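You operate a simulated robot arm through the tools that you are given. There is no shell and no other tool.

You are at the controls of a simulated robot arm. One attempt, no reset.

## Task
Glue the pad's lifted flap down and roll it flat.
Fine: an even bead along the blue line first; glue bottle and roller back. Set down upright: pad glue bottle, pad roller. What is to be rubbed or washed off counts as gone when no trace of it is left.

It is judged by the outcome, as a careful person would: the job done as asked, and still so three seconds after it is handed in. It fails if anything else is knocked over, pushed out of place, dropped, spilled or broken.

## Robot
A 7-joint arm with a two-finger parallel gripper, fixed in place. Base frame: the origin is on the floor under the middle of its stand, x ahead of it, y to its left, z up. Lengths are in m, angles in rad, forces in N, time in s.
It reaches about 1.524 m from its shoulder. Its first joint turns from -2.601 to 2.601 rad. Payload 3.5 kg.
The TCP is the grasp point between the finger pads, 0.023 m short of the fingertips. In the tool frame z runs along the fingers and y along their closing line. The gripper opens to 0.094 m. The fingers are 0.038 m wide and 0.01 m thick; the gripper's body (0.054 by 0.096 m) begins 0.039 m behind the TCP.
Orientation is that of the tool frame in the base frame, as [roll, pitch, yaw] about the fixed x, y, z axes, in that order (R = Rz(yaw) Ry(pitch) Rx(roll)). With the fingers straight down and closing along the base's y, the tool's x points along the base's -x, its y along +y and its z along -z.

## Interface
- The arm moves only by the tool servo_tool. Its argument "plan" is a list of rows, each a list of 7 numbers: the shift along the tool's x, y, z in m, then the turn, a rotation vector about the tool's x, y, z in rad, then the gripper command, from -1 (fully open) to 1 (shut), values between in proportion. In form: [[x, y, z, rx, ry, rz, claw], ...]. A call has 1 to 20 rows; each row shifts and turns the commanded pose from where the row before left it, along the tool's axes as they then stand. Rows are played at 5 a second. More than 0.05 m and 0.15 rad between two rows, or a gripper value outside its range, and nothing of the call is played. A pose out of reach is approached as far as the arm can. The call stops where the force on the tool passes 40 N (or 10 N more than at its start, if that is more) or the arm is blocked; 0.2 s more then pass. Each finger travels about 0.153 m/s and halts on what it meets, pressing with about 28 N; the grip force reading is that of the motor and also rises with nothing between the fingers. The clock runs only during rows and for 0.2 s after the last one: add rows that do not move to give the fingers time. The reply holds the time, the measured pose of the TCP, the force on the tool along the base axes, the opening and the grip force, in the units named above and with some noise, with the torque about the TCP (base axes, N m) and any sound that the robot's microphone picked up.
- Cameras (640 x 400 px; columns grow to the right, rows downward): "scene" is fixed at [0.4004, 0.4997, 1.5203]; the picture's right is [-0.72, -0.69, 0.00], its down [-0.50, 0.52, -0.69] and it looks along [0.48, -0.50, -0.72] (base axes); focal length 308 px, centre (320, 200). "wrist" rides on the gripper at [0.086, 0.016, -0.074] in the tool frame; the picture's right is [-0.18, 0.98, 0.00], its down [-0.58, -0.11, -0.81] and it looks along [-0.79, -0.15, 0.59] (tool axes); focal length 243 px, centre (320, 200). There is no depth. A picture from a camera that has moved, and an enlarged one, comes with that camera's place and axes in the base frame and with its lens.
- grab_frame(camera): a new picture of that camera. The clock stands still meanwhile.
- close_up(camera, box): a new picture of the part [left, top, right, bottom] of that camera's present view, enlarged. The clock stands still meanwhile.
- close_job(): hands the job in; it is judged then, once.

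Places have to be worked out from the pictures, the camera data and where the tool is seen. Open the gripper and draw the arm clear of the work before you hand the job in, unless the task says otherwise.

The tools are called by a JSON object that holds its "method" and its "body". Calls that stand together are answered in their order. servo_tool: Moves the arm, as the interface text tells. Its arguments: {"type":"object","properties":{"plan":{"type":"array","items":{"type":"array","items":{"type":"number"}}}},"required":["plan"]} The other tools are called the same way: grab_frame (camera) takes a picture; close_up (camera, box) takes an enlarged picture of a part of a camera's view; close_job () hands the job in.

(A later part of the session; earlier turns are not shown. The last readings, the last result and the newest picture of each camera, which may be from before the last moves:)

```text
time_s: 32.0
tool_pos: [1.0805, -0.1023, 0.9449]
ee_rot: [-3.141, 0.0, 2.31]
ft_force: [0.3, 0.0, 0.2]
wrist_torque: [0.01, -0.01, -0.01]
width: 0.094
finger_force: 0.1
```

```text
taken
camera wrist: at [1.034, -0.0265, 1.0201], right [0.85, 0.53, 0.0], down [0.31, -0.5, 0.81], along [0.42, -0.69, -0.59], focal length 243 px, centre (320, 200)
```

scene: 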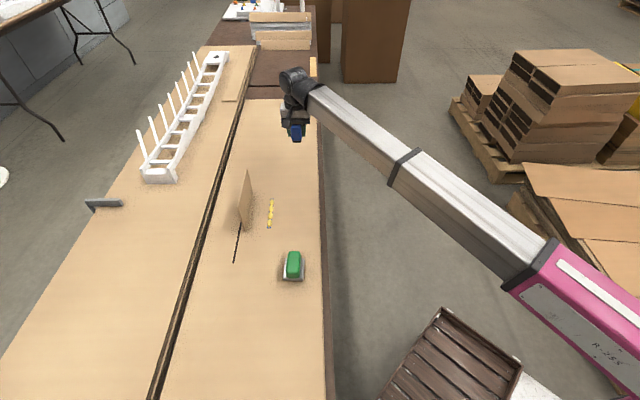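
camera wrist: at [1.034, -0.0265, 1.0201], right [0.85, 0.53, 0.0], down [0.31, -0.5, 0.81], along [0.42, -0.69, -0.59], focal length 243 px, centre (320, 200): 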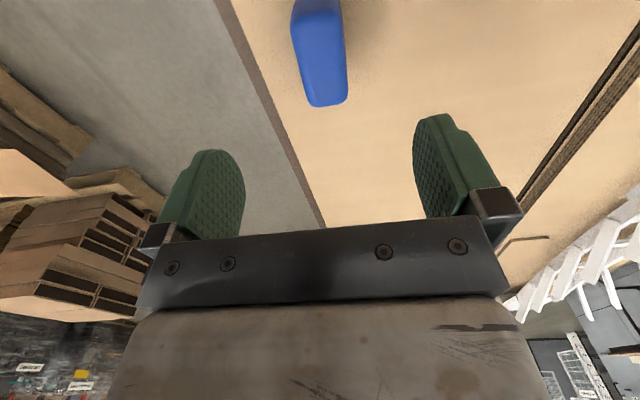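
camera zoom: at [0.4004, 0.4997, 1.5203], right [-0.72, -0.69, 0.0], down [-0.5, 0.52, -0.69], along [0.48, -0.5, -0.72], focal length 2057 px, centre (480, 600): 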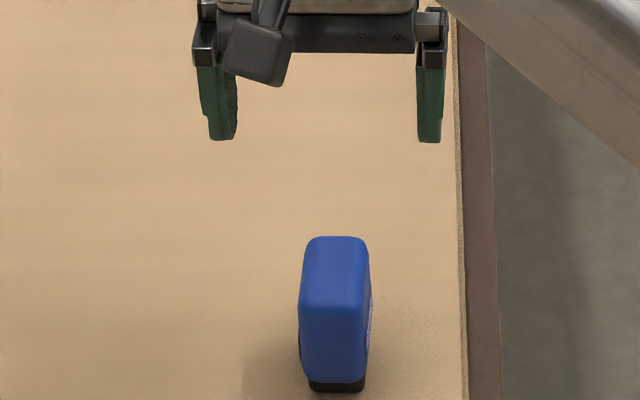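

The bottle is back in place, upright and within about 2 mm of where it stood. Next I'll close the fingers, rise well above the flap and move behind it (n≈0.905, flap centre u≈0.607), so I can fold it over from the back.

{"method": "servo_tool", "body": {"plan": [[0, 0, -0.04, 0, 0, 0, -1], [0, 0, -0.035, 0, 0, -0.046, 0], [0.033, 0.0305, 0, 0, 0, 0, 1], [0.033, 0.0305, 0, 0, 0, 0, 1], [0.033, 0.0305, 0, 0, 0, 0, 1], [0.033, 0.0305, 0, 0, 0, 0, 1], [0.033, 0.0305, 0, 0, 0, 0, 1], [0.033, 0.0305, 0, 0, 0, 0, 1], [0.032, 0.0305, 0, 0, 0, 0, 1], [0, 0, 0, 0, 0, 0, 1], [0, 0, 0, 0, 0, 0, 1]]}}

{"method": "grab_frame", "body": {"camera": "wrist"}}

{"method": "grab_frame", "body": {"camera": "scene"}}

```text
time_s: 34.4
tool_pos: [1.0694, 0.2119, 1.02]
ee_rot: [-3.141, 0.001, 2.355]
ft_force: [0.2, -0.1, -0.5]
wrist_torque: [0.01, -0.02, -0.02]
width: 0.0002
finger_force: 28.1
```

```text
taken
camera wrist: at [1.0188, 0.2862, 1.0951], right [0.83, 0.56, 0.0], down [0.33, -0.49, 0.81], along [0.45, -0.67, -0.59], focal length 243 px, centre (320, 200)
```

wrist: 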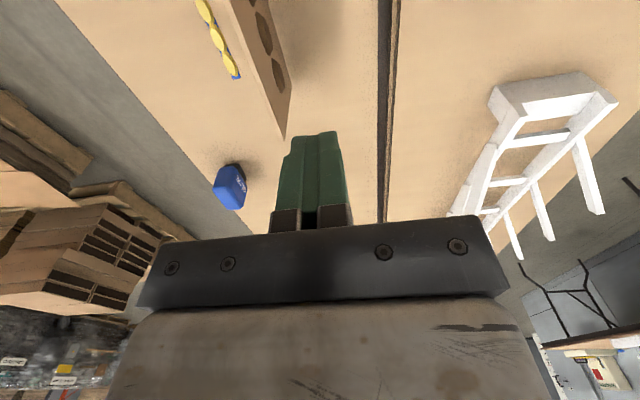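

```text
taken
```

scene: 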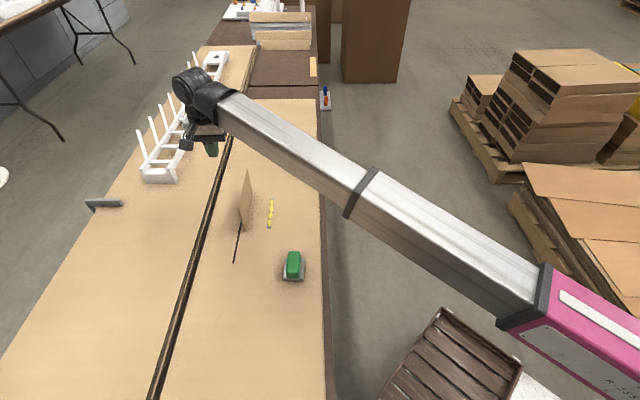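

Behind the flap, its outer face shows some dark ellipses. I'll look closer at them and at the clearance.

{"method": "close_up", "body": {"camera": "wrist", "box": [176, 0, 336, 100]}}

{"method": "close_up", "body": {"camera": "wrist", "box": [200, 60, 420, 198]}}

```text
4.00 times, centred on (256, 50) of wrist
camera zoom: at [1.0188, 0.2862, 1.0951], right [0.83, 0.56, 0.0], down [0.33, -0.49, 0.81], along [0.45, -0.67, -0.59], focal length 970 px, centre (576, 800)
```

zoom: 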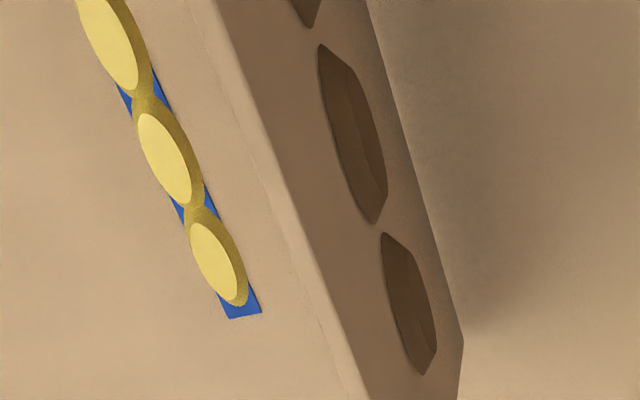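

```text
2.90 times, centred on (310, 129) of wrist
camera zoom: at [1.0188, 0.2862, 1.0951], right [0.83, 0.56, 0.0], down [0.33, -0.49, 0.81], along [0.45, -0.67, -0.59], focal length 703 px, centre (349, 406)
```

zoom: 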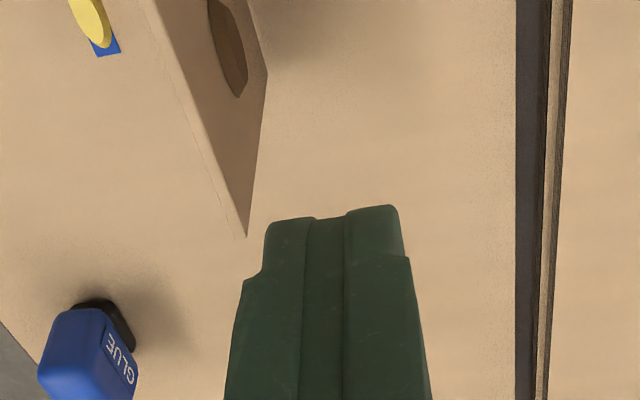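

The four dark bumps on the flap's outer face sit about 7.5 cm from the hinge, so they will land right over the glue line. Those are what I need to roll flat. I'm clear behind the flap, so I'll lower the closed fingers to near its upper edge.

{"method": "servo_tool", "body": {"plan": [[0, 0, 0.04, 0, 0, 0, 1], [0, 0, 0.04, 0, 0, 0, 1], [0, 0, 0.04, 0, 0, 0, 1], [0, 0, 0.019, 0, 0, 0, 1], [0, 0, 0, 0, 0, 0, 1]]}}

{"method": "close_up", "body": {"camera": "scene", "box": [200, 150, 312, 220]}}

{"method": "grab_frame", "body": {"camera": "wrist"}}

```text
time_s: 35.6
tool_pos: [1.0714, 0.212, 0.8801]
ee_rot: [-3.14, -0.001, 2.355]
ft_force: [0.5, -0.4, 0.3]
wrist_torque: [0.03, -0.01, 0.01]
width: 0.0
finger_force: 28.3
```

```text
5.71 times, centred on (256, 185) of scene
camera zoom: at [0.4004, 0.4997, 1.5203], right [-0.72, -0.69, 0.0], down [-0.5, 0.52, -0.69], along [0.48, -0.5, -0.72], focal length 1763 px, centre (686, 286)
```

zoom: 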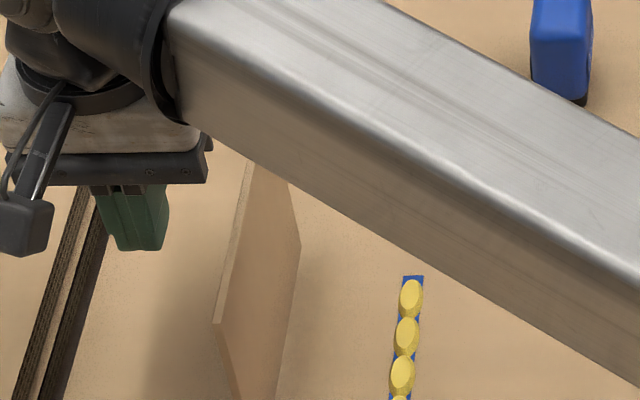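

```text
taken
camera wrist: at [1.0204, 0.286, 0.9549], right [0.83, 0.56, 0.0], down [0.33, -0.49, 0.81], along [0.45, -0.67, -0.59], focal length 243 px, centre (320, 200)
```

wrist: 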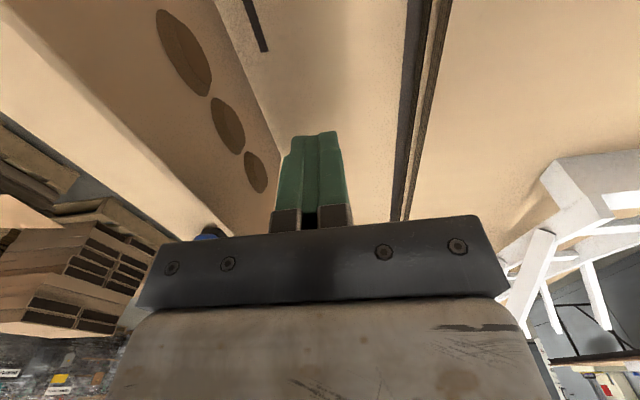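

The fingers are behind the flap just below its upper edge, with the forearm well above it. I'll push toward the glue side along the arc the flap will swing through, first to about 60°, and check.

{"method": "servo_tool", "body": {"plan": [[0, -0.02, 0, 0, 0, 0, 1], [0, -0.012, 0, 0, 0, 0, 1], [0, -0.008, 0, 0, 0, 0, 1], [0, -0.0078, 0.0007, 0, 0, 0, 1], [0, -0.0078, 0.0007, 0, 0, 0, 1], [0, -0.0076, 0.002, 0, 0, 0, 1], [0, -0.0076, 0.002, 0, 0, 0, 1], [0, -0.0071, 0.0033, 0, 0, 0, 1], [0, -0.0071, 0.0033, 0, 0, 0, 1]]}}

{"method": "grab_frame", "body": {"camera": "wrist"}}

{"method": "close_up", "body": {"camera": "scene", "box": [200, 160, 312, 230]}}

```text
time_s: 37.6
tool_pos: [1.0103, 0.1514, 0.8677]
ee_rot: [3.141, 0.0, 2.356]
ft_force: [0.7, -0.7, -0.2]
wrist_torque: [0.01, -0.01, -0.04]
width: 0.0
finger_force: 28.1
```

```text
taken
camera wrist: at [0.9596, 0.2264, 0.943], right [0.83, 0.56, 0.0], down [0.33, -0.49, 0.81], along [0.45, -0.67, -0.59], focal length 243 px, centre (320, 200)
```

wrist: 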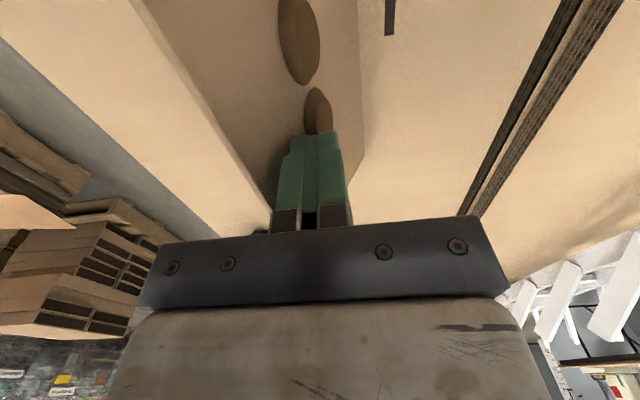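

```text
5.71 times, centred on (256, 195) of scene
camera zoom: at [0.4004, 0.4997, 1.5203], right [-0.72, -0.69, 0.0], down [-0.5, 0.52, -0.69], along [0.48, -0.5, -0.72], focal length 1763 px, centre (686, 229)
```

zoom: 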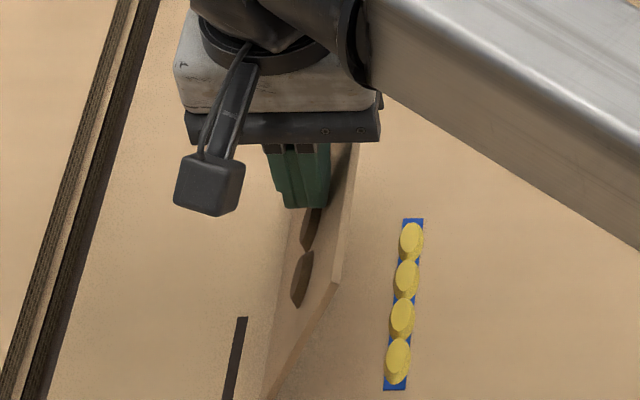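

The flap follows the fingers smoothly with almost no force and is at about 60°. I'll continue the arc down to about 8° and check again.

{"method": "servo_tool", "body": {"plan": [[0, -0.0065, 0.0045, 0, 0, 0, 1], [0, -0.0064, 0.0045, 0, 0, 0, 1], [0, -0.0055, 0.0055, 0, 0, 0, 1], [0, -0.0055, 0.0055, 0, 0, 0, 1], [0, -0.0045, 0.0064, 0, 0, 0, 1], [0, -0.0045, 0.0065, 0, 0, 0, 1], [0, -0.0034, 0.0071, 0, 0, 0, 1], [0, -0.0033, 0.0071, 0, 0, 0, 1], [0, -0.002, 0.0076, 0, 0, 0, 1], [0, -0.002, 0.0076, 0, 0, 0, 1], [0, 0, 0, 0, 0, 0, 1]]}}

{"method": "grab_frame", "body": {"camera": "wrist"}}

{"method": "close_up", "body": {"camera": "scene", "box": [200, 170, 312, 240]}}

```text
time_s: 40.0
tool_pos: [0.9792, 0.1198, 0.8048]
ee_rot: [3.142, -0.001, 2.356]
ft_force: [0.8, 0.1, -0.1]
wrist_torque: [-0.01, 0.03, -0.03]
width: 0.0001
finger_force: 28.0
```

```text
taken
camera wrist: at [0.9292, 0.1941, 0.8804], right [0.83, 0.56, 0.0], down [0.33, -0.49, 0.81], along [0.45, -0.67, -0.59], focal length 243 px, centre (320, 200)
```

wrist: 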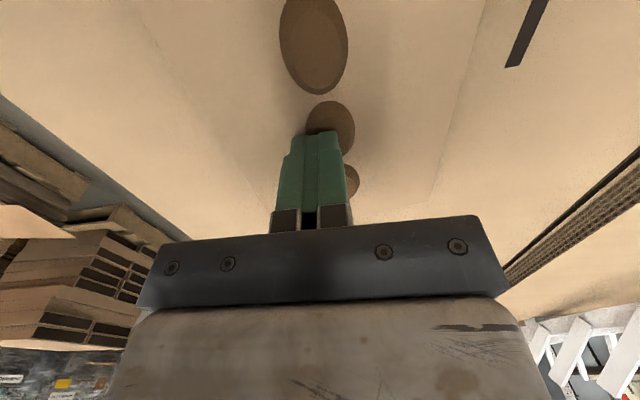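

```text
5.71 times, centred on (256, 205) of scene
camera zoom: at [0.4004, 0.4997, 1.5203], right [-0.72, -0.69, 0.0], down [-0.5, 0.52, -0.69], along [0.48, -0.5, -0.72], focal length 1763 px, centre (686, 171)
```

zoom: 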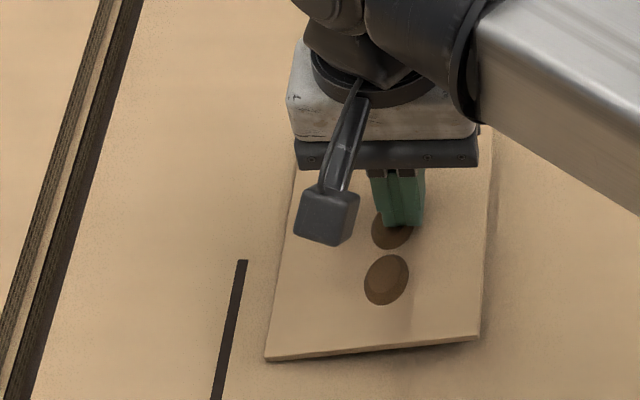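

The flap lies almost flat, still with no resistance. I'll press it down slowly over the glue line and watch the force.

{"method": "servo_tool", "body": {"plan": [[0, 0, 0.003, 0, 0, 0, 1], [0, 0, 0.003, 0, 0, 0, 1], [0, 0, 0.002, 0, 0, 0, 1], [0, 0, 0, 0, 0, 0, 1]]}}

{"method": "close_up", "body": {"camera": "scene", "box": [200, 170, 312, 240]}}

```text
time_s: 41.0
tool_pos: [0.9797, 0.1199, 0.7982]
ee_rot: [3.141, 0.0, 2.354]
ft_force: [-0.3, -0.2, 0.2]
wrist_torque: [-0.05, 0.03, 0.01]
width: 0.0001
finger_force: 28.3
```

```text
5.71 times, centred on (256, 205) of scene
camera zoom: at [0.4004, 0.4997, 1.5203], right [-0.72, -0.69, 0.0], down [-0.5, 0.52, -0.69], along [0.48, -0.5, -0.72], focal length 1763 px, centre (686, 171)
```

zoom: 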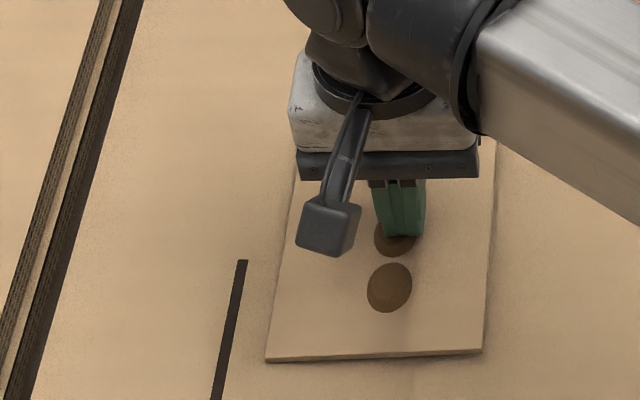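

The flap keeps going down with no measurable force yet. I'll continue in small steps until it meets the table.

{"method": "servo_tool", "body": {"plan": [[0, 0, 0.002, 0, 0, 0, 1], [0, 0, 0.002, 0, 0, 0, 1], [0, 0, 0.001, 0, 0, 0, 1], [0, 0, 0, 0, 0, 0, 1]]}}

{"method": "close_up", "body": {"camera": "scene", "box": [200, 170, 312, 240]}}

```text
time_s: 42.0
tool_pos: [0.9802, 0.119, 0.795]
ee_rot: [3.139, 0.002, 2.355]
ft_force: [1.7, -0.9, 19.3]
wrist_torque: [0.25, 0.22, 0.07]
width: 0.0001
finger_force: 28.1
```

```text
5.71 times, centred on (256, 205) of scene
camera zoom: at [0.4004, 0.4997, 1.5203], right [-0.72, -0.69, 0.0], down [-0.5, 0.52, -0.69], along [0.48, -0.5, -0.72], focal length 1763 px, centre (686, 171)
```

zoom: 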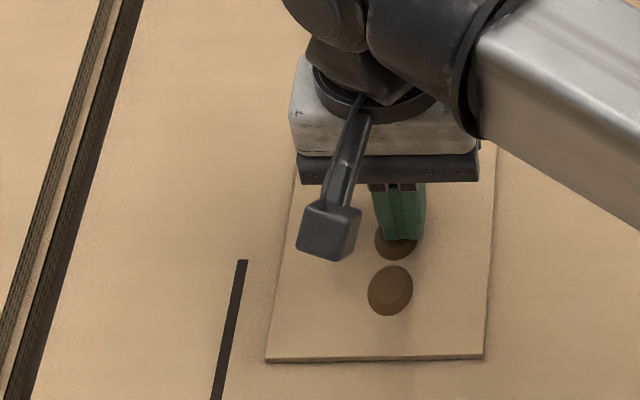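

The flap is down with about 19 N on it, over the glue. I'll hold it about a second, then lift off slowly and see whether it stays.

{"method": "servo_tool", "body": {"plan": [[0, 0, 0, 0, 0, 0, 1], [0, 0, 0, 0, 0, 0, 1], [0, 0, 0, 0, 0, 0, 1], [0, 0, 0, 0, 0, 0, 1], [0, 0, 0, 0, 0, 0, 1], [0, 0, -0.005, 0, 0, 0, 1], [0, 0, -0.01, 0, 0, 0, 1], [0, 0, -0.015, 0, 0, 0, 1], [0, 0, 0, 0, 0, 0, 1], [0, 0, 0, 0, 0, 0, 1]]}}

{"method": "grab_frame", "body": {"camera": "wrist"}}

{"method": "close_up", "body": {"camera": "scene", "box": [200, 170, 312, 240]}}

```text
time_s: 44.2
tool_pos: [0.9792, 0.1202, 0.8236]
ee_rot: [-3.142, -0.001, 2.355]
ft_force: [0.7, 0.8, 0.2]
wrist_torque: [0.01, -0.02, -0.02]
width: 0.0
finger_force: 27.6
```

```text
taken
camera wrist: at [0.9292, 0.1937, 0.898], right [0.83, 0.56, 0.0], down [0.33, -0.49, 0.81], along [0.45, -0.67, -0.59], focal length 243 px, centre (320, 200)
```

wrist: 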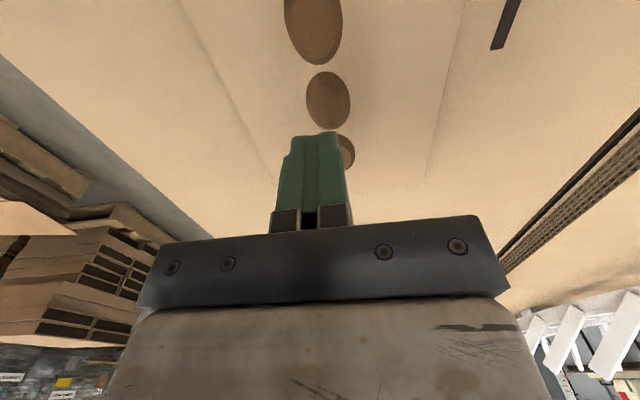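

```text
5.71 times, centred on (256, 205) of scene
camera zoom: at [0.4004, 0.4997, 1.5203], right [-0.72, -0.69, 0.0], down [-0.5, 0.52, -0.69], along [0.48, -0.5, -0.72], focal length 1763 px, centre (686, 171)
```

zoom: 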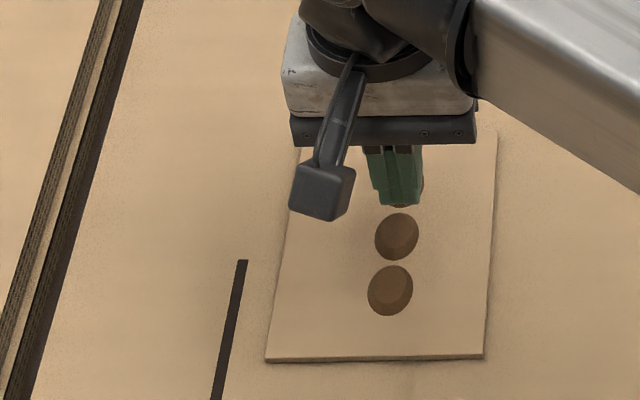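

The flap stays down. Three raised bumps remain over the glue line and need rolling. I'll rise, open the fingers and move back to look at the roller.

{"method": "servo_tool", "body": {"plan": [[0, 0, -0.045, 0, 0, 0, 1], [0, 0, -0.045, 0, 0, 0, 1], [0, 0, -0.036, 0, 0, 0, 0], [0.04, -0.0105, 0, 0, 0, 0, -1], [0.04, -0.0105, 0, 0, 0, 0, -1], [0.04, -0.0105, 0, 0, 0, 0, -1], [0.04, -0.0105, 0, 0, 0, 0, -1], [0.04, -0.0105, 0, 0, 0, 0, -1], [0.04, -0.0105, 0, 0, 0, 0, -1], [0.04, -0.0105, 0, 0, 0, 0, -1], [0.04, -0.0105, 0, 0, 0, 0, -1], [0, 0, 0, 0, 0, 0, -1], [0, 0, 0, 0, 0, 0, -1]]}}

{"method": "grab_frame", "body": {"camera": "wrist"}}

{"method": "grab_frame", "body": {"camera": "scene"}}

```text
time_s: 47.0
tool_pos: [0.6938, 0.2865, 0.9507]
ee_rot: [3.141, -0.001, 2.353]
ft_force: [-0.4, 0.3, -0.1]
wrist_torque: [-0.01, -0.01, 0.02]
width: 0.0939
finger_force: 0.0
```

```text
taken
camera wrist: at [0.6428, 0.3606, 1.0257], right [0.83, 0.56, 0.0], down [0.33, -0.49, 0.81], along [0.45, -0.67, -0.59], focal length 243 px, centre (320, 200)
```

wrist: 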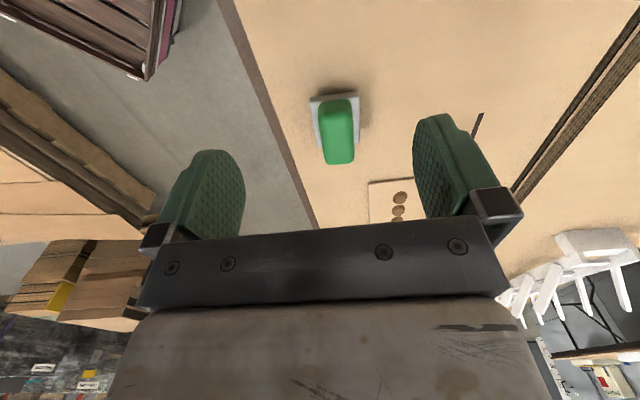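

```text
taken
```

scene: 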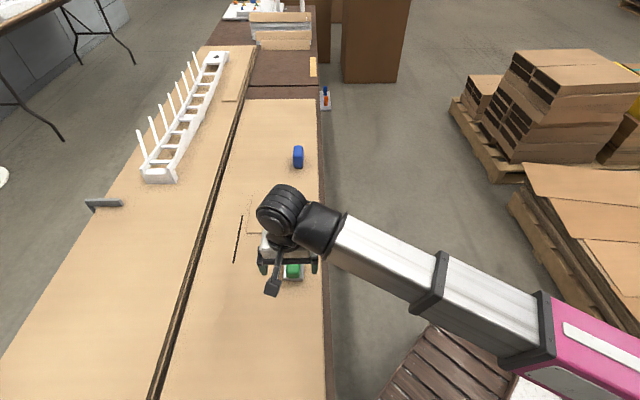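

The roller is well in view. I'll enlarge it for its position, heading and height.

{"method": "close_up", "body": {"camera": "wrist", "box": [280, 80, 400, 180]}}

{"method": "close_up", "body": {"camera": "wrist", "box": [350, 160, 430, 230]}}

```text
4.00 times, centred on (340, 130) of wrist
camera zoom: at [0.6428, 0.3606, 1.0257], right [0.83, 0.56, 0.0], down [0.33, -0.49, 0.81], along [0.45, -0.67, -0.59], focal length 970 px, centre (240, 480)
```

zoom: 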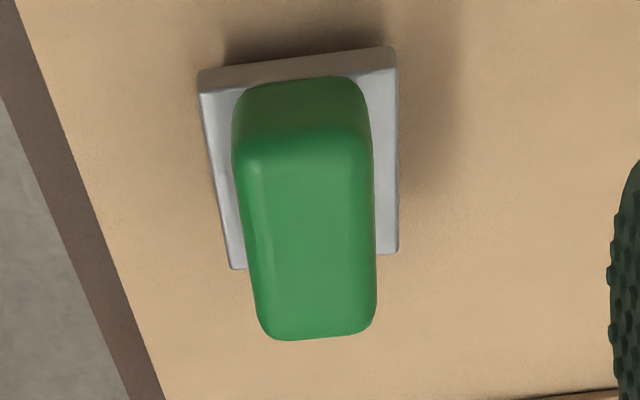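

```text
5.71 times, centred on (390, 195) of wrist
camera zoom: at [0.6428, 0.3606, 1.0257], right [0.83, 0.56, 0.0], down [0.33, -0.49, 0.81], along [0.45, -0.67, -0.59], focal length 1386 px, centre (-80, 229)
```

zoom: 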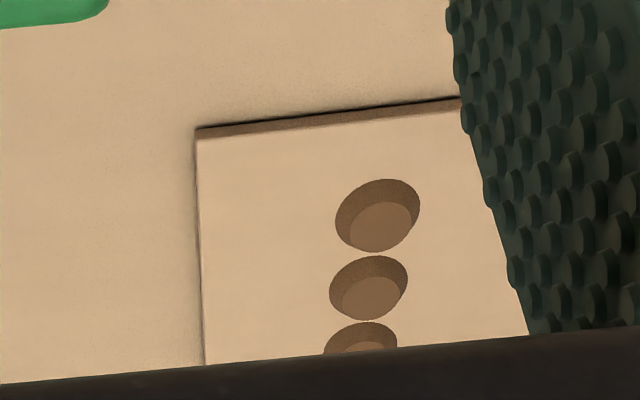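

The roller's plate is about 5.6 × 6.5 cm, centred near u=0.385, n=0.696 and turned about 0.043 rad. Its handle is 3.6 cm wide with its top at z≈0.807. I'll move above it, align, and come down to check.

{"method": "servo_tool", "body": {"plan": [[-0.033, 0.0008, 0, 0, 0, 0, -1], [-0.033, 0.0008, 0, 0, 0, 0, -1], [-0.032, 0.0008, 0, 0, 0, 0.043, -1], [0, 0, 0.04, 0, 0, 0, -1], [0, 0, 0.04, 0, 0, 0, -1], [0, 0, 0, 0, 0, 0, -1]]}}

{"method": "grab_frame", "body": {"camera": "wrist"}}

{"method": "close_up", "body": {"camera": "scene", "box": [240, 220, 352, 290]}}

```text
time_s: 48.4
tool_pos: [0.7654, 0.2211, 0.8679]
ee_rot: [3.141, -0.001, 2.312]
ft_force: [-0.1, -0.1, 0.0]
wrist_torque: [0.01, 0.02, -0.01]
width: 0.0942
finger_force: 0.1
```

```text
taken
camera wrist: at [0.7191, 0.2975, 0.9432], right [0.85, 0.53, 0.0], down [0.31, -0.5, 0.81], along [0.43, -0.68, -0.59], focal length 243 px, centre (320, 200)
```

wrist: 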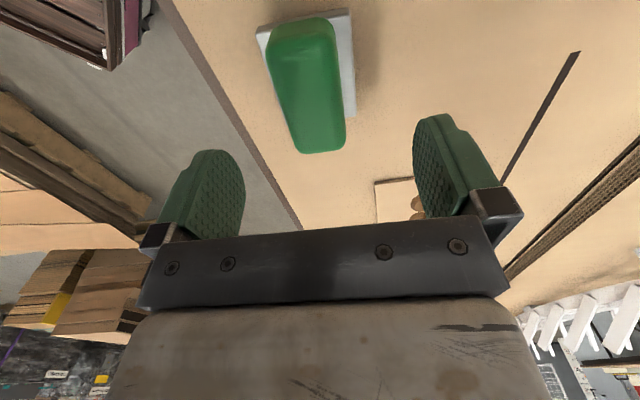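

```text
5.71 times, centred on (296, 255) of scene
camera zoom: at [0.4004, 0.4997, 1.5203], right [-0.72, -0.69, 0.0], down [-0.5, 0.52, -0.69], along [0.48, -0.5, -0.72], focal length 1763 px, centre (457, -114)
```

zoom: 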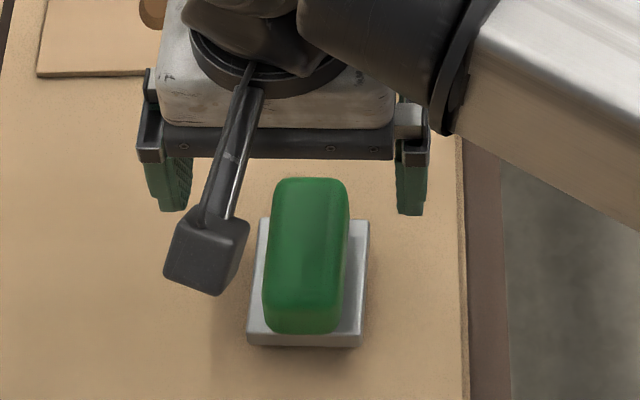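

The handle is nearly centred. I'll enlarge to measure the remaining sideways offset.

{"method": "close_up", "body": {"camera": "wrist", "box": [232, 0, 408, 160]}}

```text
2.50 times, centred on (320, 80) of wrist
camera zoom: at [0.7191, 0.2975, 0.9432], right [0.85, 0.53, 0.0], down [0.31, -0.5, 0.81], along [0.43, -0.68, -0.59], focal length 606 px, centre (320, 500)
```

zoom: 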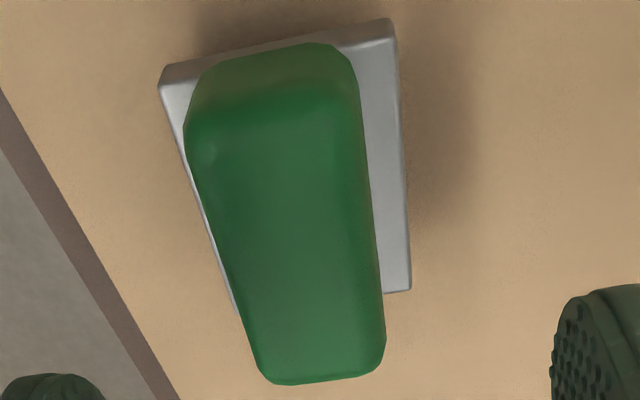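

The roller sits about 5.5 mm to the robot side and 2 mm back. I'll shift, lower to z≈0.805 so the fingertips stay just above the plate, and look.

{"method": "servo_tool", "body": {"plan": [[0.002, -0.0055, 0, 0, 0, 0, -1], [0, 0, 0.03, 0, 0, 0, -1], [0, 0, 0.025, 0, 0, 0, -1], [0, 0, 0.008, 0, 0, 0, -1], [0, 0, 0, 0, 0, 0, -1]]}}

{"method": "grab_frame", "body": {"camera": "wrist"}}

{"method": "close_up", "body": {"camera": "scene", "box": [240, 220, 352, 290]}}

```text
time_s: 49.6
tool_pos: [0.7589, 0.2168, 0.8041]
ee_rot: [-3.141, -0.001, 2.313]
ft_force: [0.5, 0.3, 0.5]
wrist_torque: [0.0, 0.02, -0.01]
width: 0.0941
finger_force: 0.0
```

```text
taken
camera wrist: at [0.7125, 0.2939, 0.8799], right [0.85, 0.53, 0.0], down [0.31, -0.5, 0.81], along [0.43, -0.68, -0.59], focal length 243 px, centre (320, 200)
```

wrist: 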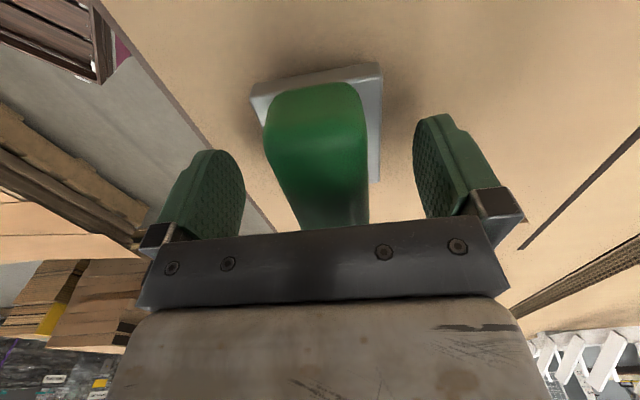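

```text
5.71 times, centred on (296, 255) of scene
camera zoom: at [0.4004, 0.4997, 1.5203], right [-0.72, -0.69, 0.0], down [-0.5, 0.52, -0.69], along [0.48, -0.5, -0.72], focal length 1763 px, centre (457, -114)
```

zoom: 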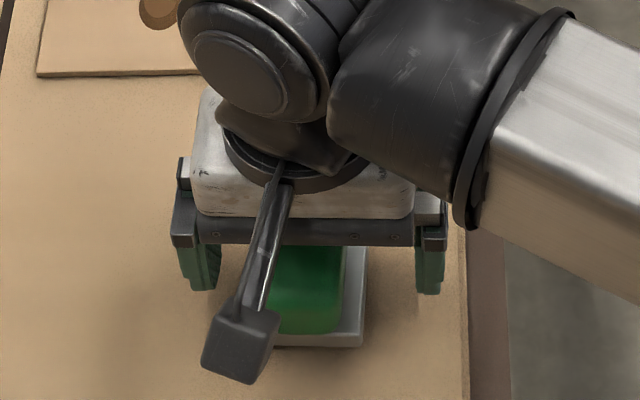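

The handle sits between the fingers. I'll enlarge once more to check that it is centred and that the tips clear the plate before closing.

{"method": "close_up", "body": {"camera": "wrist", "box": [180, 50, 460, 230]}}

{"method": "close_up", "body": {"camera": "scene", "box": [268, 250, 324, 285]}}

```text
2.22 times, centred on (320, 140) of wrist
camera zoom: at [0.7125, 0.2939, 0.8799], right [0.85, 0.53, 0.0], down [0.31, -0.5, 0.81], along [0.43, -0.68, -0.59], focal length 539 px, centre (320, 333)
```

zoom: 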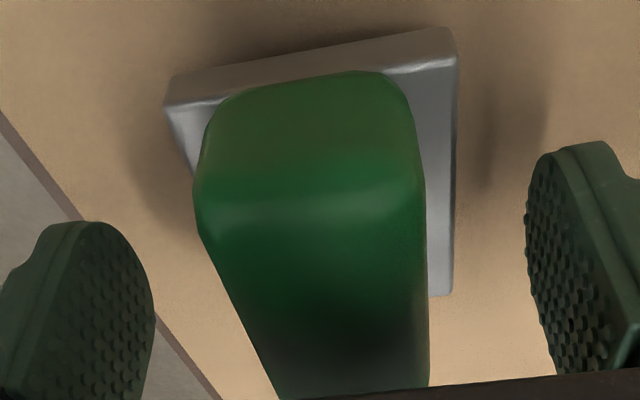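

```text
11.43 times, centred on (296, 268) of scene
camera zoom: at [0.4004, 0.4997, 1.5203], right [-0.72, -0.69, 0.0], down [-0.5, 0.52, -0.69], along [0.48, -0.5, -0.72], focal length 3526 px, centre (594, -571)
```

zoom: 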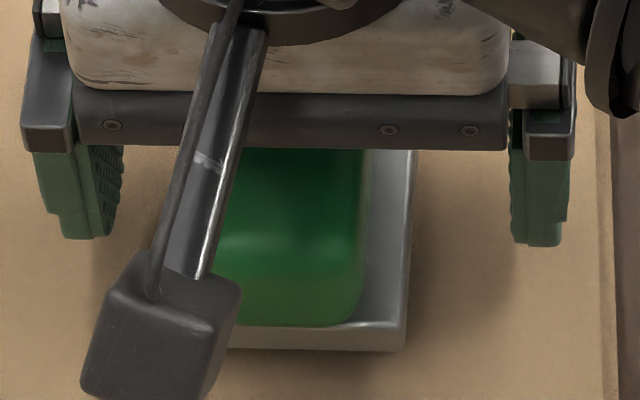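

The handle is about 2 mm to the +n side of centre, and the tips clear the plate by about 5 mm. I'll shift 2 mm and close.

{"method": "servo_tool", "body": {"plan": [[0, 0.002, 0.001, 0, 0, 0, -1], [0, 0, 0, 0, 0, 0, -0.2], [0, 0, 0, 0, 0, 0, 0.1], [0, 0, 0, 0, 0, 0, 0.3], [0, 0, 0, 0, 0, 0, 0.3], [0, 0, 0, 0, 0, 0, 0.3]]}}

{"method": "grab_frame", "body": {"camera": "wrist"}}

{"method": "close_up", "body": {"camera": "scene", "box": [240, 220, 352, 290]}}

```text
time_s: 51.0
tool_pos: [0.7622, 0.2198, 0.8038]
ee_rot: [-3.141, -0.001, 2.313]
ft_force: [1.3, 1.1, 1.4]
wrist_torque: [-0.01, 0.03, -0.04]
width: 0.0494
finger_force: 28.2
```

```text
taken
camera wrist: at [0.7144, 0.2955, 0.8791], right [0.85, 0.53, 0.0], down [0.31, -0.5, 0.81], along [0.43, -0.68, -0.59], focal length 243 px, centre (320, 200)
```

wrist: 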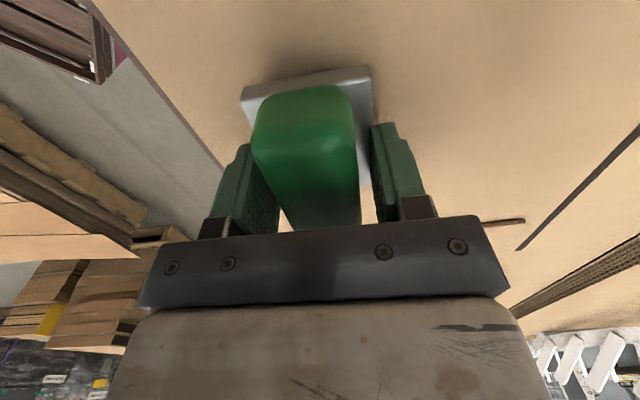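

```text
5.71 times, centred on (296, 255) of scene
camera zoom: at [0.4004, 0.4997, 1.5203], right [-0.72, -0.69, 0.0], down [-0.5, 0.52, -0.69], along [0.48, -0.5, -0.72], focal length 1763 px, centre (457, -114)
```

zoom: 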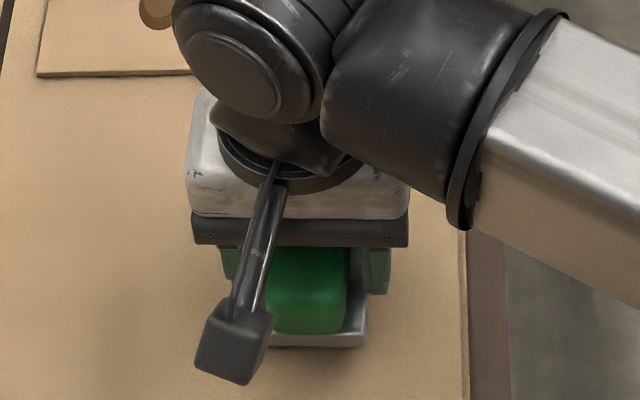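

The opening reads 0.0494 m with gaps beside the handle, so the fingertips caught the edges of the plate rather than the handle. I'll reopen, rise about 9 mm and look.

{"method": "servo_tool", "body": {"plan": [[0, 0, 0, 0, 0, 0, -0.3], [0, 0, 0, 0, 0, 0, -0.6], [0, 0, -0.005, 0, 0, 0, -0.6], [0, 0, -0.004, 0, 0, 0, -0.6], [0, 0, 0, 0, 0, 0, -0.6]]}}

{"method": "grab_frame", "body": {"camera": "wrist"}}

{"method": "close_up", "body": {"camera": "scene", "box": [220, 215, 340, 290]}}

```text
time_s: 52.2
tool_pos: [0.7616, 0.2179, 0.8133]
ee_rot: [3.141, 0.0, 2.314]
ft_force: [0.0, 0.3, 0.7]
wrist_torque: [0.0, -0.03, 0.01]
width: 0.0751
finger_force: 0.0
```

```text
taken
camera wrist: at [0.7148, 0.2952, 0.8879], right [0.85, 0.53, 0.0], down [0.31, -0.5, 0.81], along [0.43, -0.68, -0.59], focal length 243 px, centre (320, 200)
```

wrist: 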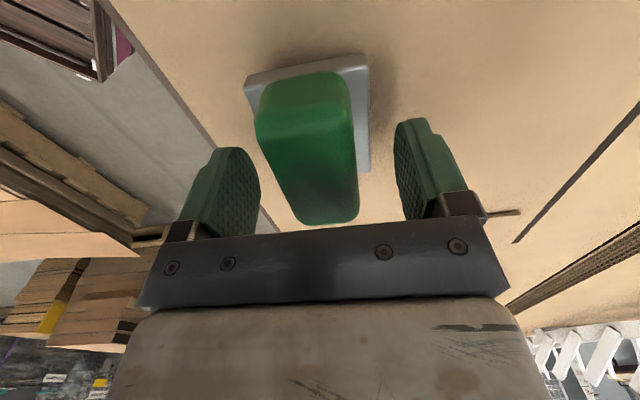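

```text
5.33 times, centred on (280, 252) of scene
camera zoom: at [0.4004, 0.4997, 1.5203], right [-0.72, -0.69, 0.0], down [-0.5, 0.52, -0.69], along [0.48, -0.5, -0.72], focal length 1646 px, centre (533, -80)
```

zoom: 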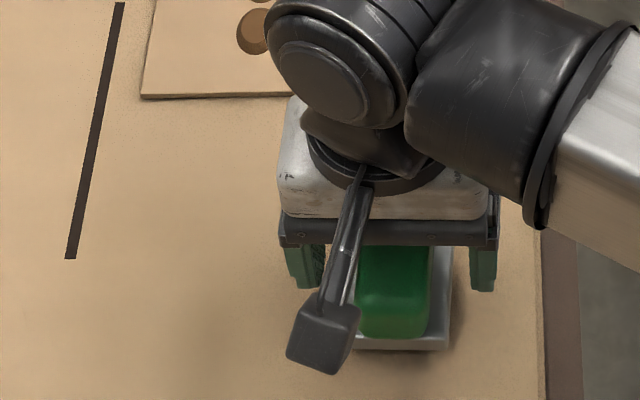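

The roller now stands about 2–3 mm off its original spot; I'll correct that when I set it back. The tips are now above the plate, so I'll close on the handle.

{"method": "servo_tool", "body": {"plan": [[0, 0, 0, 0, 0, 0, -0.2], [0, 0, 0, 0, 0, 0, 0.1], [0, 0, 0, 0, 0, 0, 0.3], [0, 0, 0, 0, 0, 0, 0.35], [0, 0, 0, 0, 0, 0, 0.35]]}}

{"method": "grab_frame", "body": {"camera": "wrist"}}

{"method": "close_up", "body": {"camera": "scene", "box": [220, 215, 340, 290]}}

```text
time_s: 53.4
tool_pos: [0.7618, 0.2194, 0.8136]
ee_rot: [-3.141, 0.001, 2.312]
ft_force: [-0.7, -0.5, 0.3]
wrist_torque: [-0.03, 0.0, 0.0]
width: 0.0355
finger_force: 28.4
```

```text
taken
camera wrist: at [0.7148, 0.2952, 0.888], right [0.85, 0.53, 0.0], down [0.31, -0.5, 0.81], along [0.43, -0.68, -0.59], focal length 243 px, centre (320, 200)
```

wrist: 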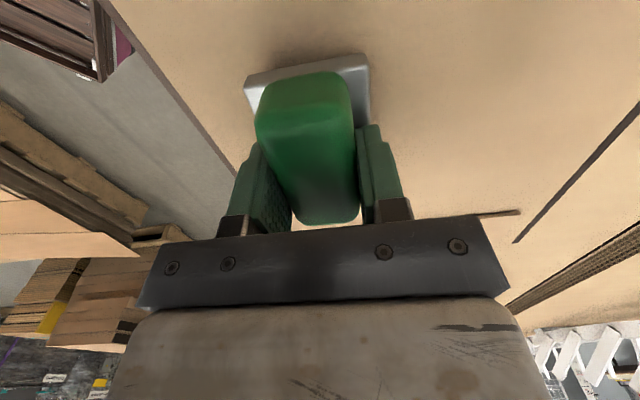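

```text
5.33 times, centred on (280, 252) of scene
camera zoom: at [0.4004, 0.4997, 1.5203], right [-0.72, -0.69, 0.0], down [-0.5, 0.52, -0.69], along [0.48, -0.5, -0.72], focal length 1646 px, centre (533, -80)
```

zoom: 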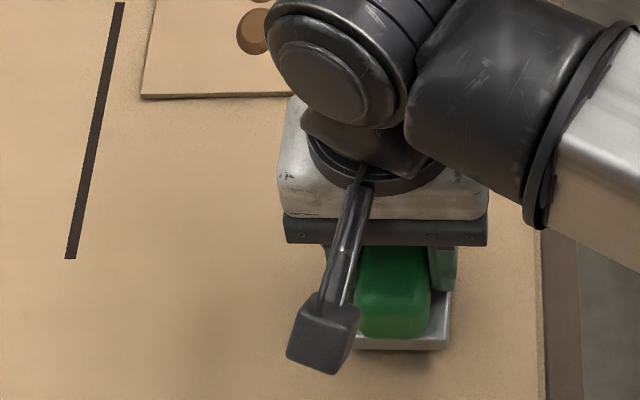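

Now the grip reads 0.0355 m on the handle with 28 N. I'll lift it straight up, square it to the flap, and carry it over the near end of the bump row (n≈0.785, u≈0.53).

{"method": "servo_tool", "body": {"plan": [[0, 0, -0.01, 0, 0, 0, 0.35], [0, 0, -0.035, 0, 0, 0, 0.35], [0, 0, -0.04, 0, 0, 0, 0.35], [0, 0, 0, 0, 0, -0.043, 0.35], [-0.0365, 0.0228, 0, 0, 0, 0, 0.35], [-0.0365, 0.0228, 0, 0, 0, 0, 0.35], [-0.0365, 0.0228, 0, 0, 0, 0, 0.35], [-0.0365, 0.0228, 0, 0, 0, 0, 0.35], [0, 0, 0, 0, 0, 0, 0.35], [0, 0, 0, 0, 0, 0, 0.35]]}}

{"method": "grab_frame", "body": {"camera": "wrist"}}

{"method": "close_up", "body": {"camera": "scene", "box": [200, 160, 328, 240]}}

```text
time_s: 55.6
tool_pos: [0.9292, 0.183, 0.9006]
ee_rot: [3.141, 0.0, 2.354]
ft_force: [-0.1, -0.2, -2.4]
wrist_torque: [-0.04, 0.0, 0.01]
width: 0.0357
finger_force: 28.0
```

```text
taken
camera wrist: at [0.879, 0.258, 0.9753], right [0.83, 0.56, 0.0], down [0.33, -0.49, 0.81], along [0.45, -0.67, -0.59], focal length 243 px, centre (320, 200)
```

wrist: 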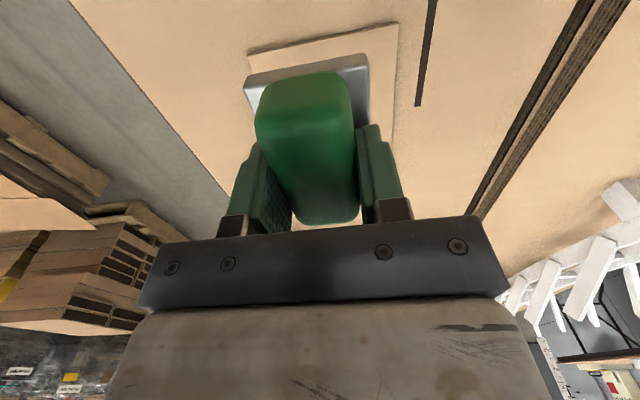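

```text
5.00 times, centred on (264, 200) of scene
camera zoom: at [0.4004, 0.4997, 1.5203], right [-0.72, -0.69, 0.0], down [-0.5, 0.52, -0.69], along [0.48, -0.5, -0.72], focal length 1543 px, centre (600, 200)
```

zoom: 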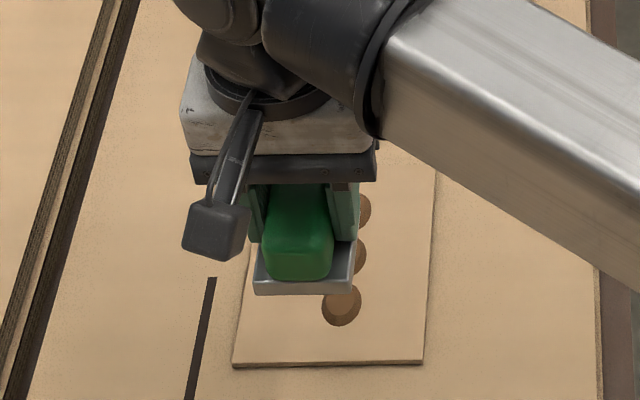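

The roller is held level over the near end of the flap (u≈0.528, n≈0.786). I'll lower to just above the flap, then approach contact in small steps.

{"method": "servo_tool", "body": {"plan": [[0, -0.0015, 0.03, 0, 0, 0, 0.35], [0, 0, 0.03, 0, 0, 0, 0.35], [0, 0, 0.01, 0, 0, 0, 0.35], [0, 0, 0.004, 0, 0, 0, 0.35], [0, 0, 0, 0, 0, 0, 0.35]]}}

{"method": "close_up", "body": {"camera": "scene", "box": [200, 170, 328, 250]}}

```text
time_s: 56.8
tool_pos: [0.927, 0.1812, 0.8256]
ee_rot: [3.141, 0.002, 2.355]
ft_force: [0.4, -0.1, -2.4]
wrist_torque: [0.0, -0.03, 0.0]
width: 0.0357
finger_force: 27.6
```

```text
5.00 times, centred on (264, 210) of scene
camera zoom: at [0.4004, 0.4997, 1.5203], right [-0.72, -0.69, 0.0], down [-0.5, 0.52, -0.69], along [0.48, -0.5, -0.72], focal length 1543 px, centre (600, 150)
```

zoom: 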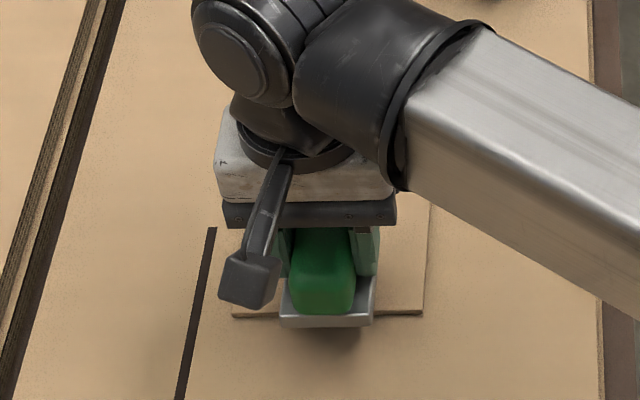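

No contact yet at z≈0.8256. I'll continue in 1–2 mm steps.

{"method": "servo_tool", "body": {"plan": [[0, 0, 0.002, 0, 0, 0, 0.35], [0, 0, 0.002, 0, 0, 0, 0.35], [0, 0, 0.001, 0, 0, 0, 0.35], [0, 0, 0, 0, 0, 0, 0.35]]}}

```text
time_s: 57.8
tool_pos: [0.9277, 0.1792, 0.8193]
ee_rot: [3.14, 0.0, 2.355]
ft_force: [0.7, -0.4, -2.3]
wrist_torque: [-0.01, -0.04, 0.0]
width: 0.0357
finger_force: 27.9
```

Still hanging free at about 0.820. I'll go a few more millimetres down, 1 mm at a time.

{"method": "servo_tool", "body": {"plan": [[0, 0, 0.001, 0, 0, 0, 0.35], [0, 0, 0.001, 0, 0, 0, 0.35], [0, 0, 0, 0, 0, 0, 0.35]]}}

```text
time_s: 58.6
tool_pos: [0.9285, 0.1798, 0.8181]
ee_rot: [3.14, -0.001, 2.355]
ft_force: [-2.5, 6.1, 22.6]
wrist_torque: [0.07, 0.16, -0.02]
width: 0.036
finger_force: 28.3
```

Contact with about 25 N on the flap. I'll back off half a millimetre and roll steadily along the bump row to past its far end, staying in contact.

{"method": "servo_tool", "body": {"plan": [[-0.006, 0, -0.0004, 0, 0, 0, 0.35], [-0.008, 0, 0, 0, 0, 0, 0.35], [-0.008, 0, 0, 0, 0, 0, 0.35], [-0.008, 0, 0, 0, 0, 0, 0.35], [-0.008, 0, 0, 0, 0, 0, 0.35], [-0.008, 0, 0, 0, 0, 0, 0.35], [-0.008, 0, 0, 0, 0, 0, 0.35], [-0.008, 0, 0, 0, 0, 0, 0.35]]}}

{"method": "close_up", "body": {"camera": "scene", "box": [200, 170, 328, 250]}}

{"method": "grab_frame", "body": {"camera": "wrist"}}

```text
time_s: 60.4
tool_pos: [0.971, 0.135, 0.8189]
ee_rot: [3.141, 0.0, 2.355]
ft_force: [-15.7, 15.5, 29.2]
wrist_torque: [0.42, 0.44, -0.1]
width: 0.0359
finger_force: 28.5
```

```text
5.00 times, centred on (264, 210) of scene
camera zoom: at [0.4004, 0.4997, 1.5203], right [-0.72, -0.69, 0.0], down [-0.5, 0.52, -0.69], along [0.48, -0.5, -0.72], focal length 1543 px, centre (600, 150)
```

zoom: 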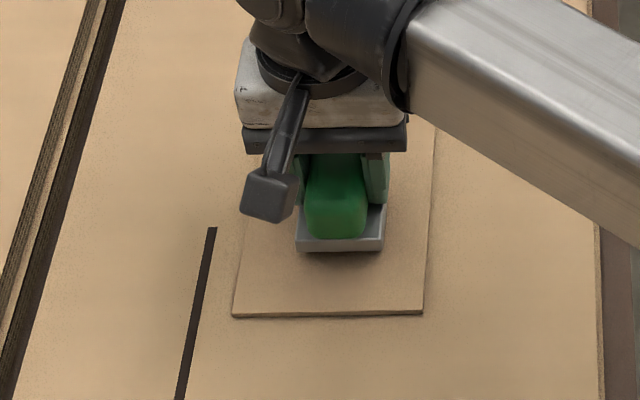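

```text
taken
camera wrist: at [0.9205, 0.2097, 0.8937], right [0.83, 0.56, 0.0], down [0.33, -0.49, 0.81], along [0.46, -0.67, -0.59], focal length 243 px, centre (320, 200)
```

wrist: 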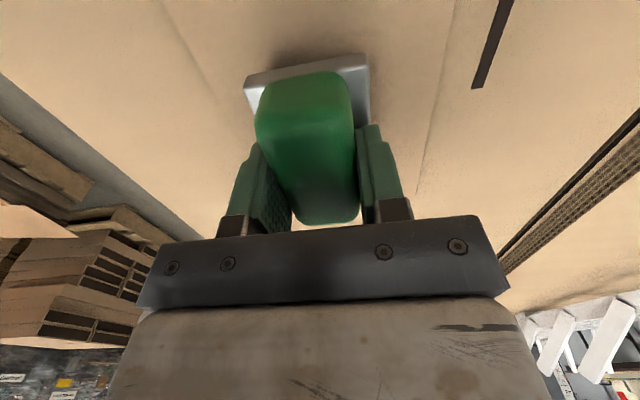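

The first bump is gone behind the roller and the flap has not shifted, but total force is about 36 N. I'll ease off 0.8 mm and roll on over the remaining bumps.

{"method": "servo_tool", "body": {"plan": [[-0.004, 0, -0.0008, 0, 0, 0, 0.35], [-0.008, 0, 0, 0, 0, 0, 0.35], [-0.008, 0, 0, 0, 0, 0, 0.35], [-0.008, 0, 0, 0, 0, 0, 0.35], [-0.008, 0, 0, 0, 0, 0, 0.35], [-0.008, 0, 0, 0, 0, 0, 0.35]]}}

{"method": "close_up", "body": {"camera": "scene", "box": [200, 170, 328, 250]}}

```text
time_s: 61.8
tool_pos: [1.0017, 0.1052, 0.8186]
ee_rot: [-3.141, 0.0, 2.355]
ft_force: [-8.8, 8.1, 15.1]
wrist_torque: [0.15, 0.15, 0.0]
width: 0.0357
finger_force: 27.9
```

```text
5.00 times, centred on (264, 210) of scene
camera zoom: at [0.4004, 0.4997, 1.5203], right [-0.72, -0.69, 0.0], down [-0.5, 0.52, -0.69], along [0.48, -0.5, -0.72], focal length 1543 px, centre (600, 150)
```

zoom: 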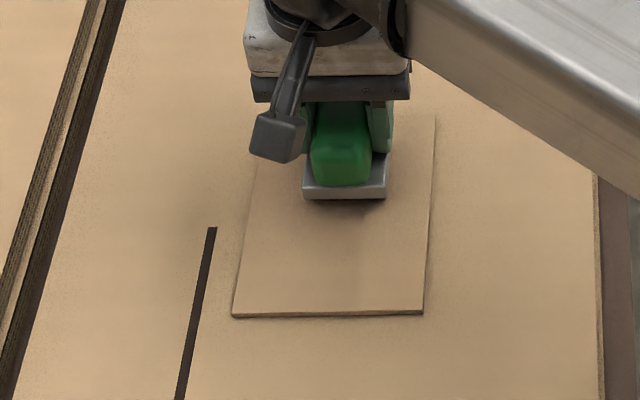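

No bumps remain behind the roller and the press is about 17 N. I'll continue over the last bump to beyond its far side, then lift and inspect.

{"method": "servo_tool", "body": {"plan": [[-0.008, 0, 0, 0, 0, 0, 0.35], [-0.008, 0, 0, 0, 0, 0, 0.35], [-0.008, 0, 0, 0, 0, 0, 0.35], [-0.008, 0, 0, 0, 0, 0, 0.35], [-0.008, 0, 0, 0, 0, 0, 0.35]]}}

{"method": "close_up", "body": {"camera": "scene", "box": [200, 160, 328, 240]}}

```text
time_s: 63.0
tool_pos: [1.0321, 0.0751, 0.8196]
ee_rot: [-3.141, -0.001, 2.354]
ft_force: [0.0, -1.1, -2.2]
wrist_torque: [-0.01, 0.02, -0.04]
width: 0.0362
finger_force: 27.6
```

```text
5.00 times, centred on (264, 200) of scene
camera zoom: at [0.4004, 0.4997, 1.5203], right [-0.72, -0.69, 0.0], down [-0.5, 0.52, -0.69], along [0.48, -0.5, -0.72], focal length 1543 px, centre (600, 200)
```

zoom: 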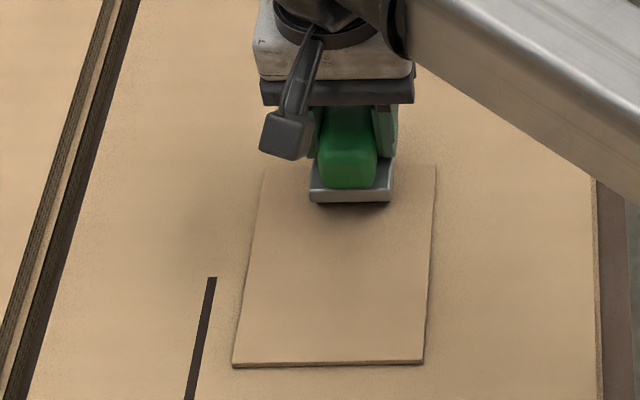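

The press faded right at the end, but no bump is visible. I'll lift and inspect the whole flap.

{"method": "servo_tool", "body": {"plan": [[0, 0, -0.02, 0, 0, 0, 0.35], [0, 0, -0.04, 0, 0, 0, 0.35], [0.03, -0.03, -0.03, 0, 0, 0, 0.35], [0.035, -0.03, 0, 0, 0, 0, 0.35], [0.035, -0.03, 0, 0, 0, 0, 0.35], [0.035, -0.02, 0, 0, 0, 0, 0.35], [0.035, 0, 0, 0, 0, 0, 0.35], [0.035, 0, 0, 0, 0, 0, 0.35], [0, 0, 0, 0, 0, 0, 0.35]]}}

{"method": "grab_frame", "body": {"camera": "wrist"}}

{"method": "close_up", "body": {"camera": "scene", "box": [216, 180, 296, 240]}}

```text
refused: row 3 steps farther than a row can; nothing moved
```

```text
taken
camera wrist: at [0.9815, 0.1495, 0.8938], right [0.83, 0.56, 0.0], down [0.33, -0.49, 0.81], along [0.45, -0.67, -0.59], focal length 243 px, centre (320, 200)
```

wrist: 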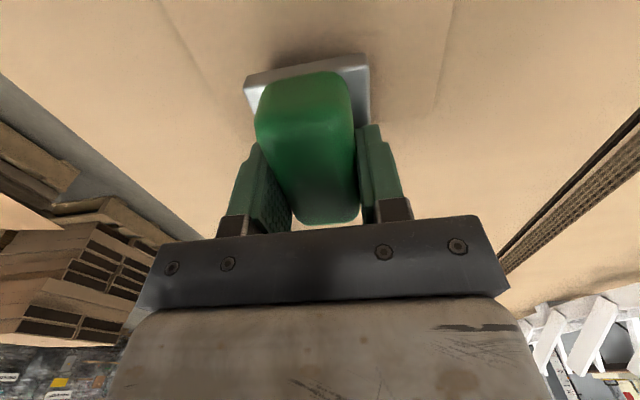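

```text
6.67 times, centred on (256, 210) of scene
camera zoom: at [0.4004, 0.4997, 1.5203], right [-0.72, -0.69, 0.0], down [-0.5, 0.52, -0.69], along [0.48, -0.5, -0.72], focal length 2057 px, centre (747, 133)
```

zoom: 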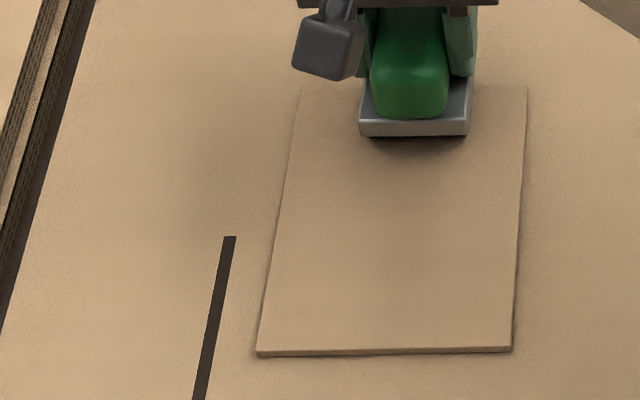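

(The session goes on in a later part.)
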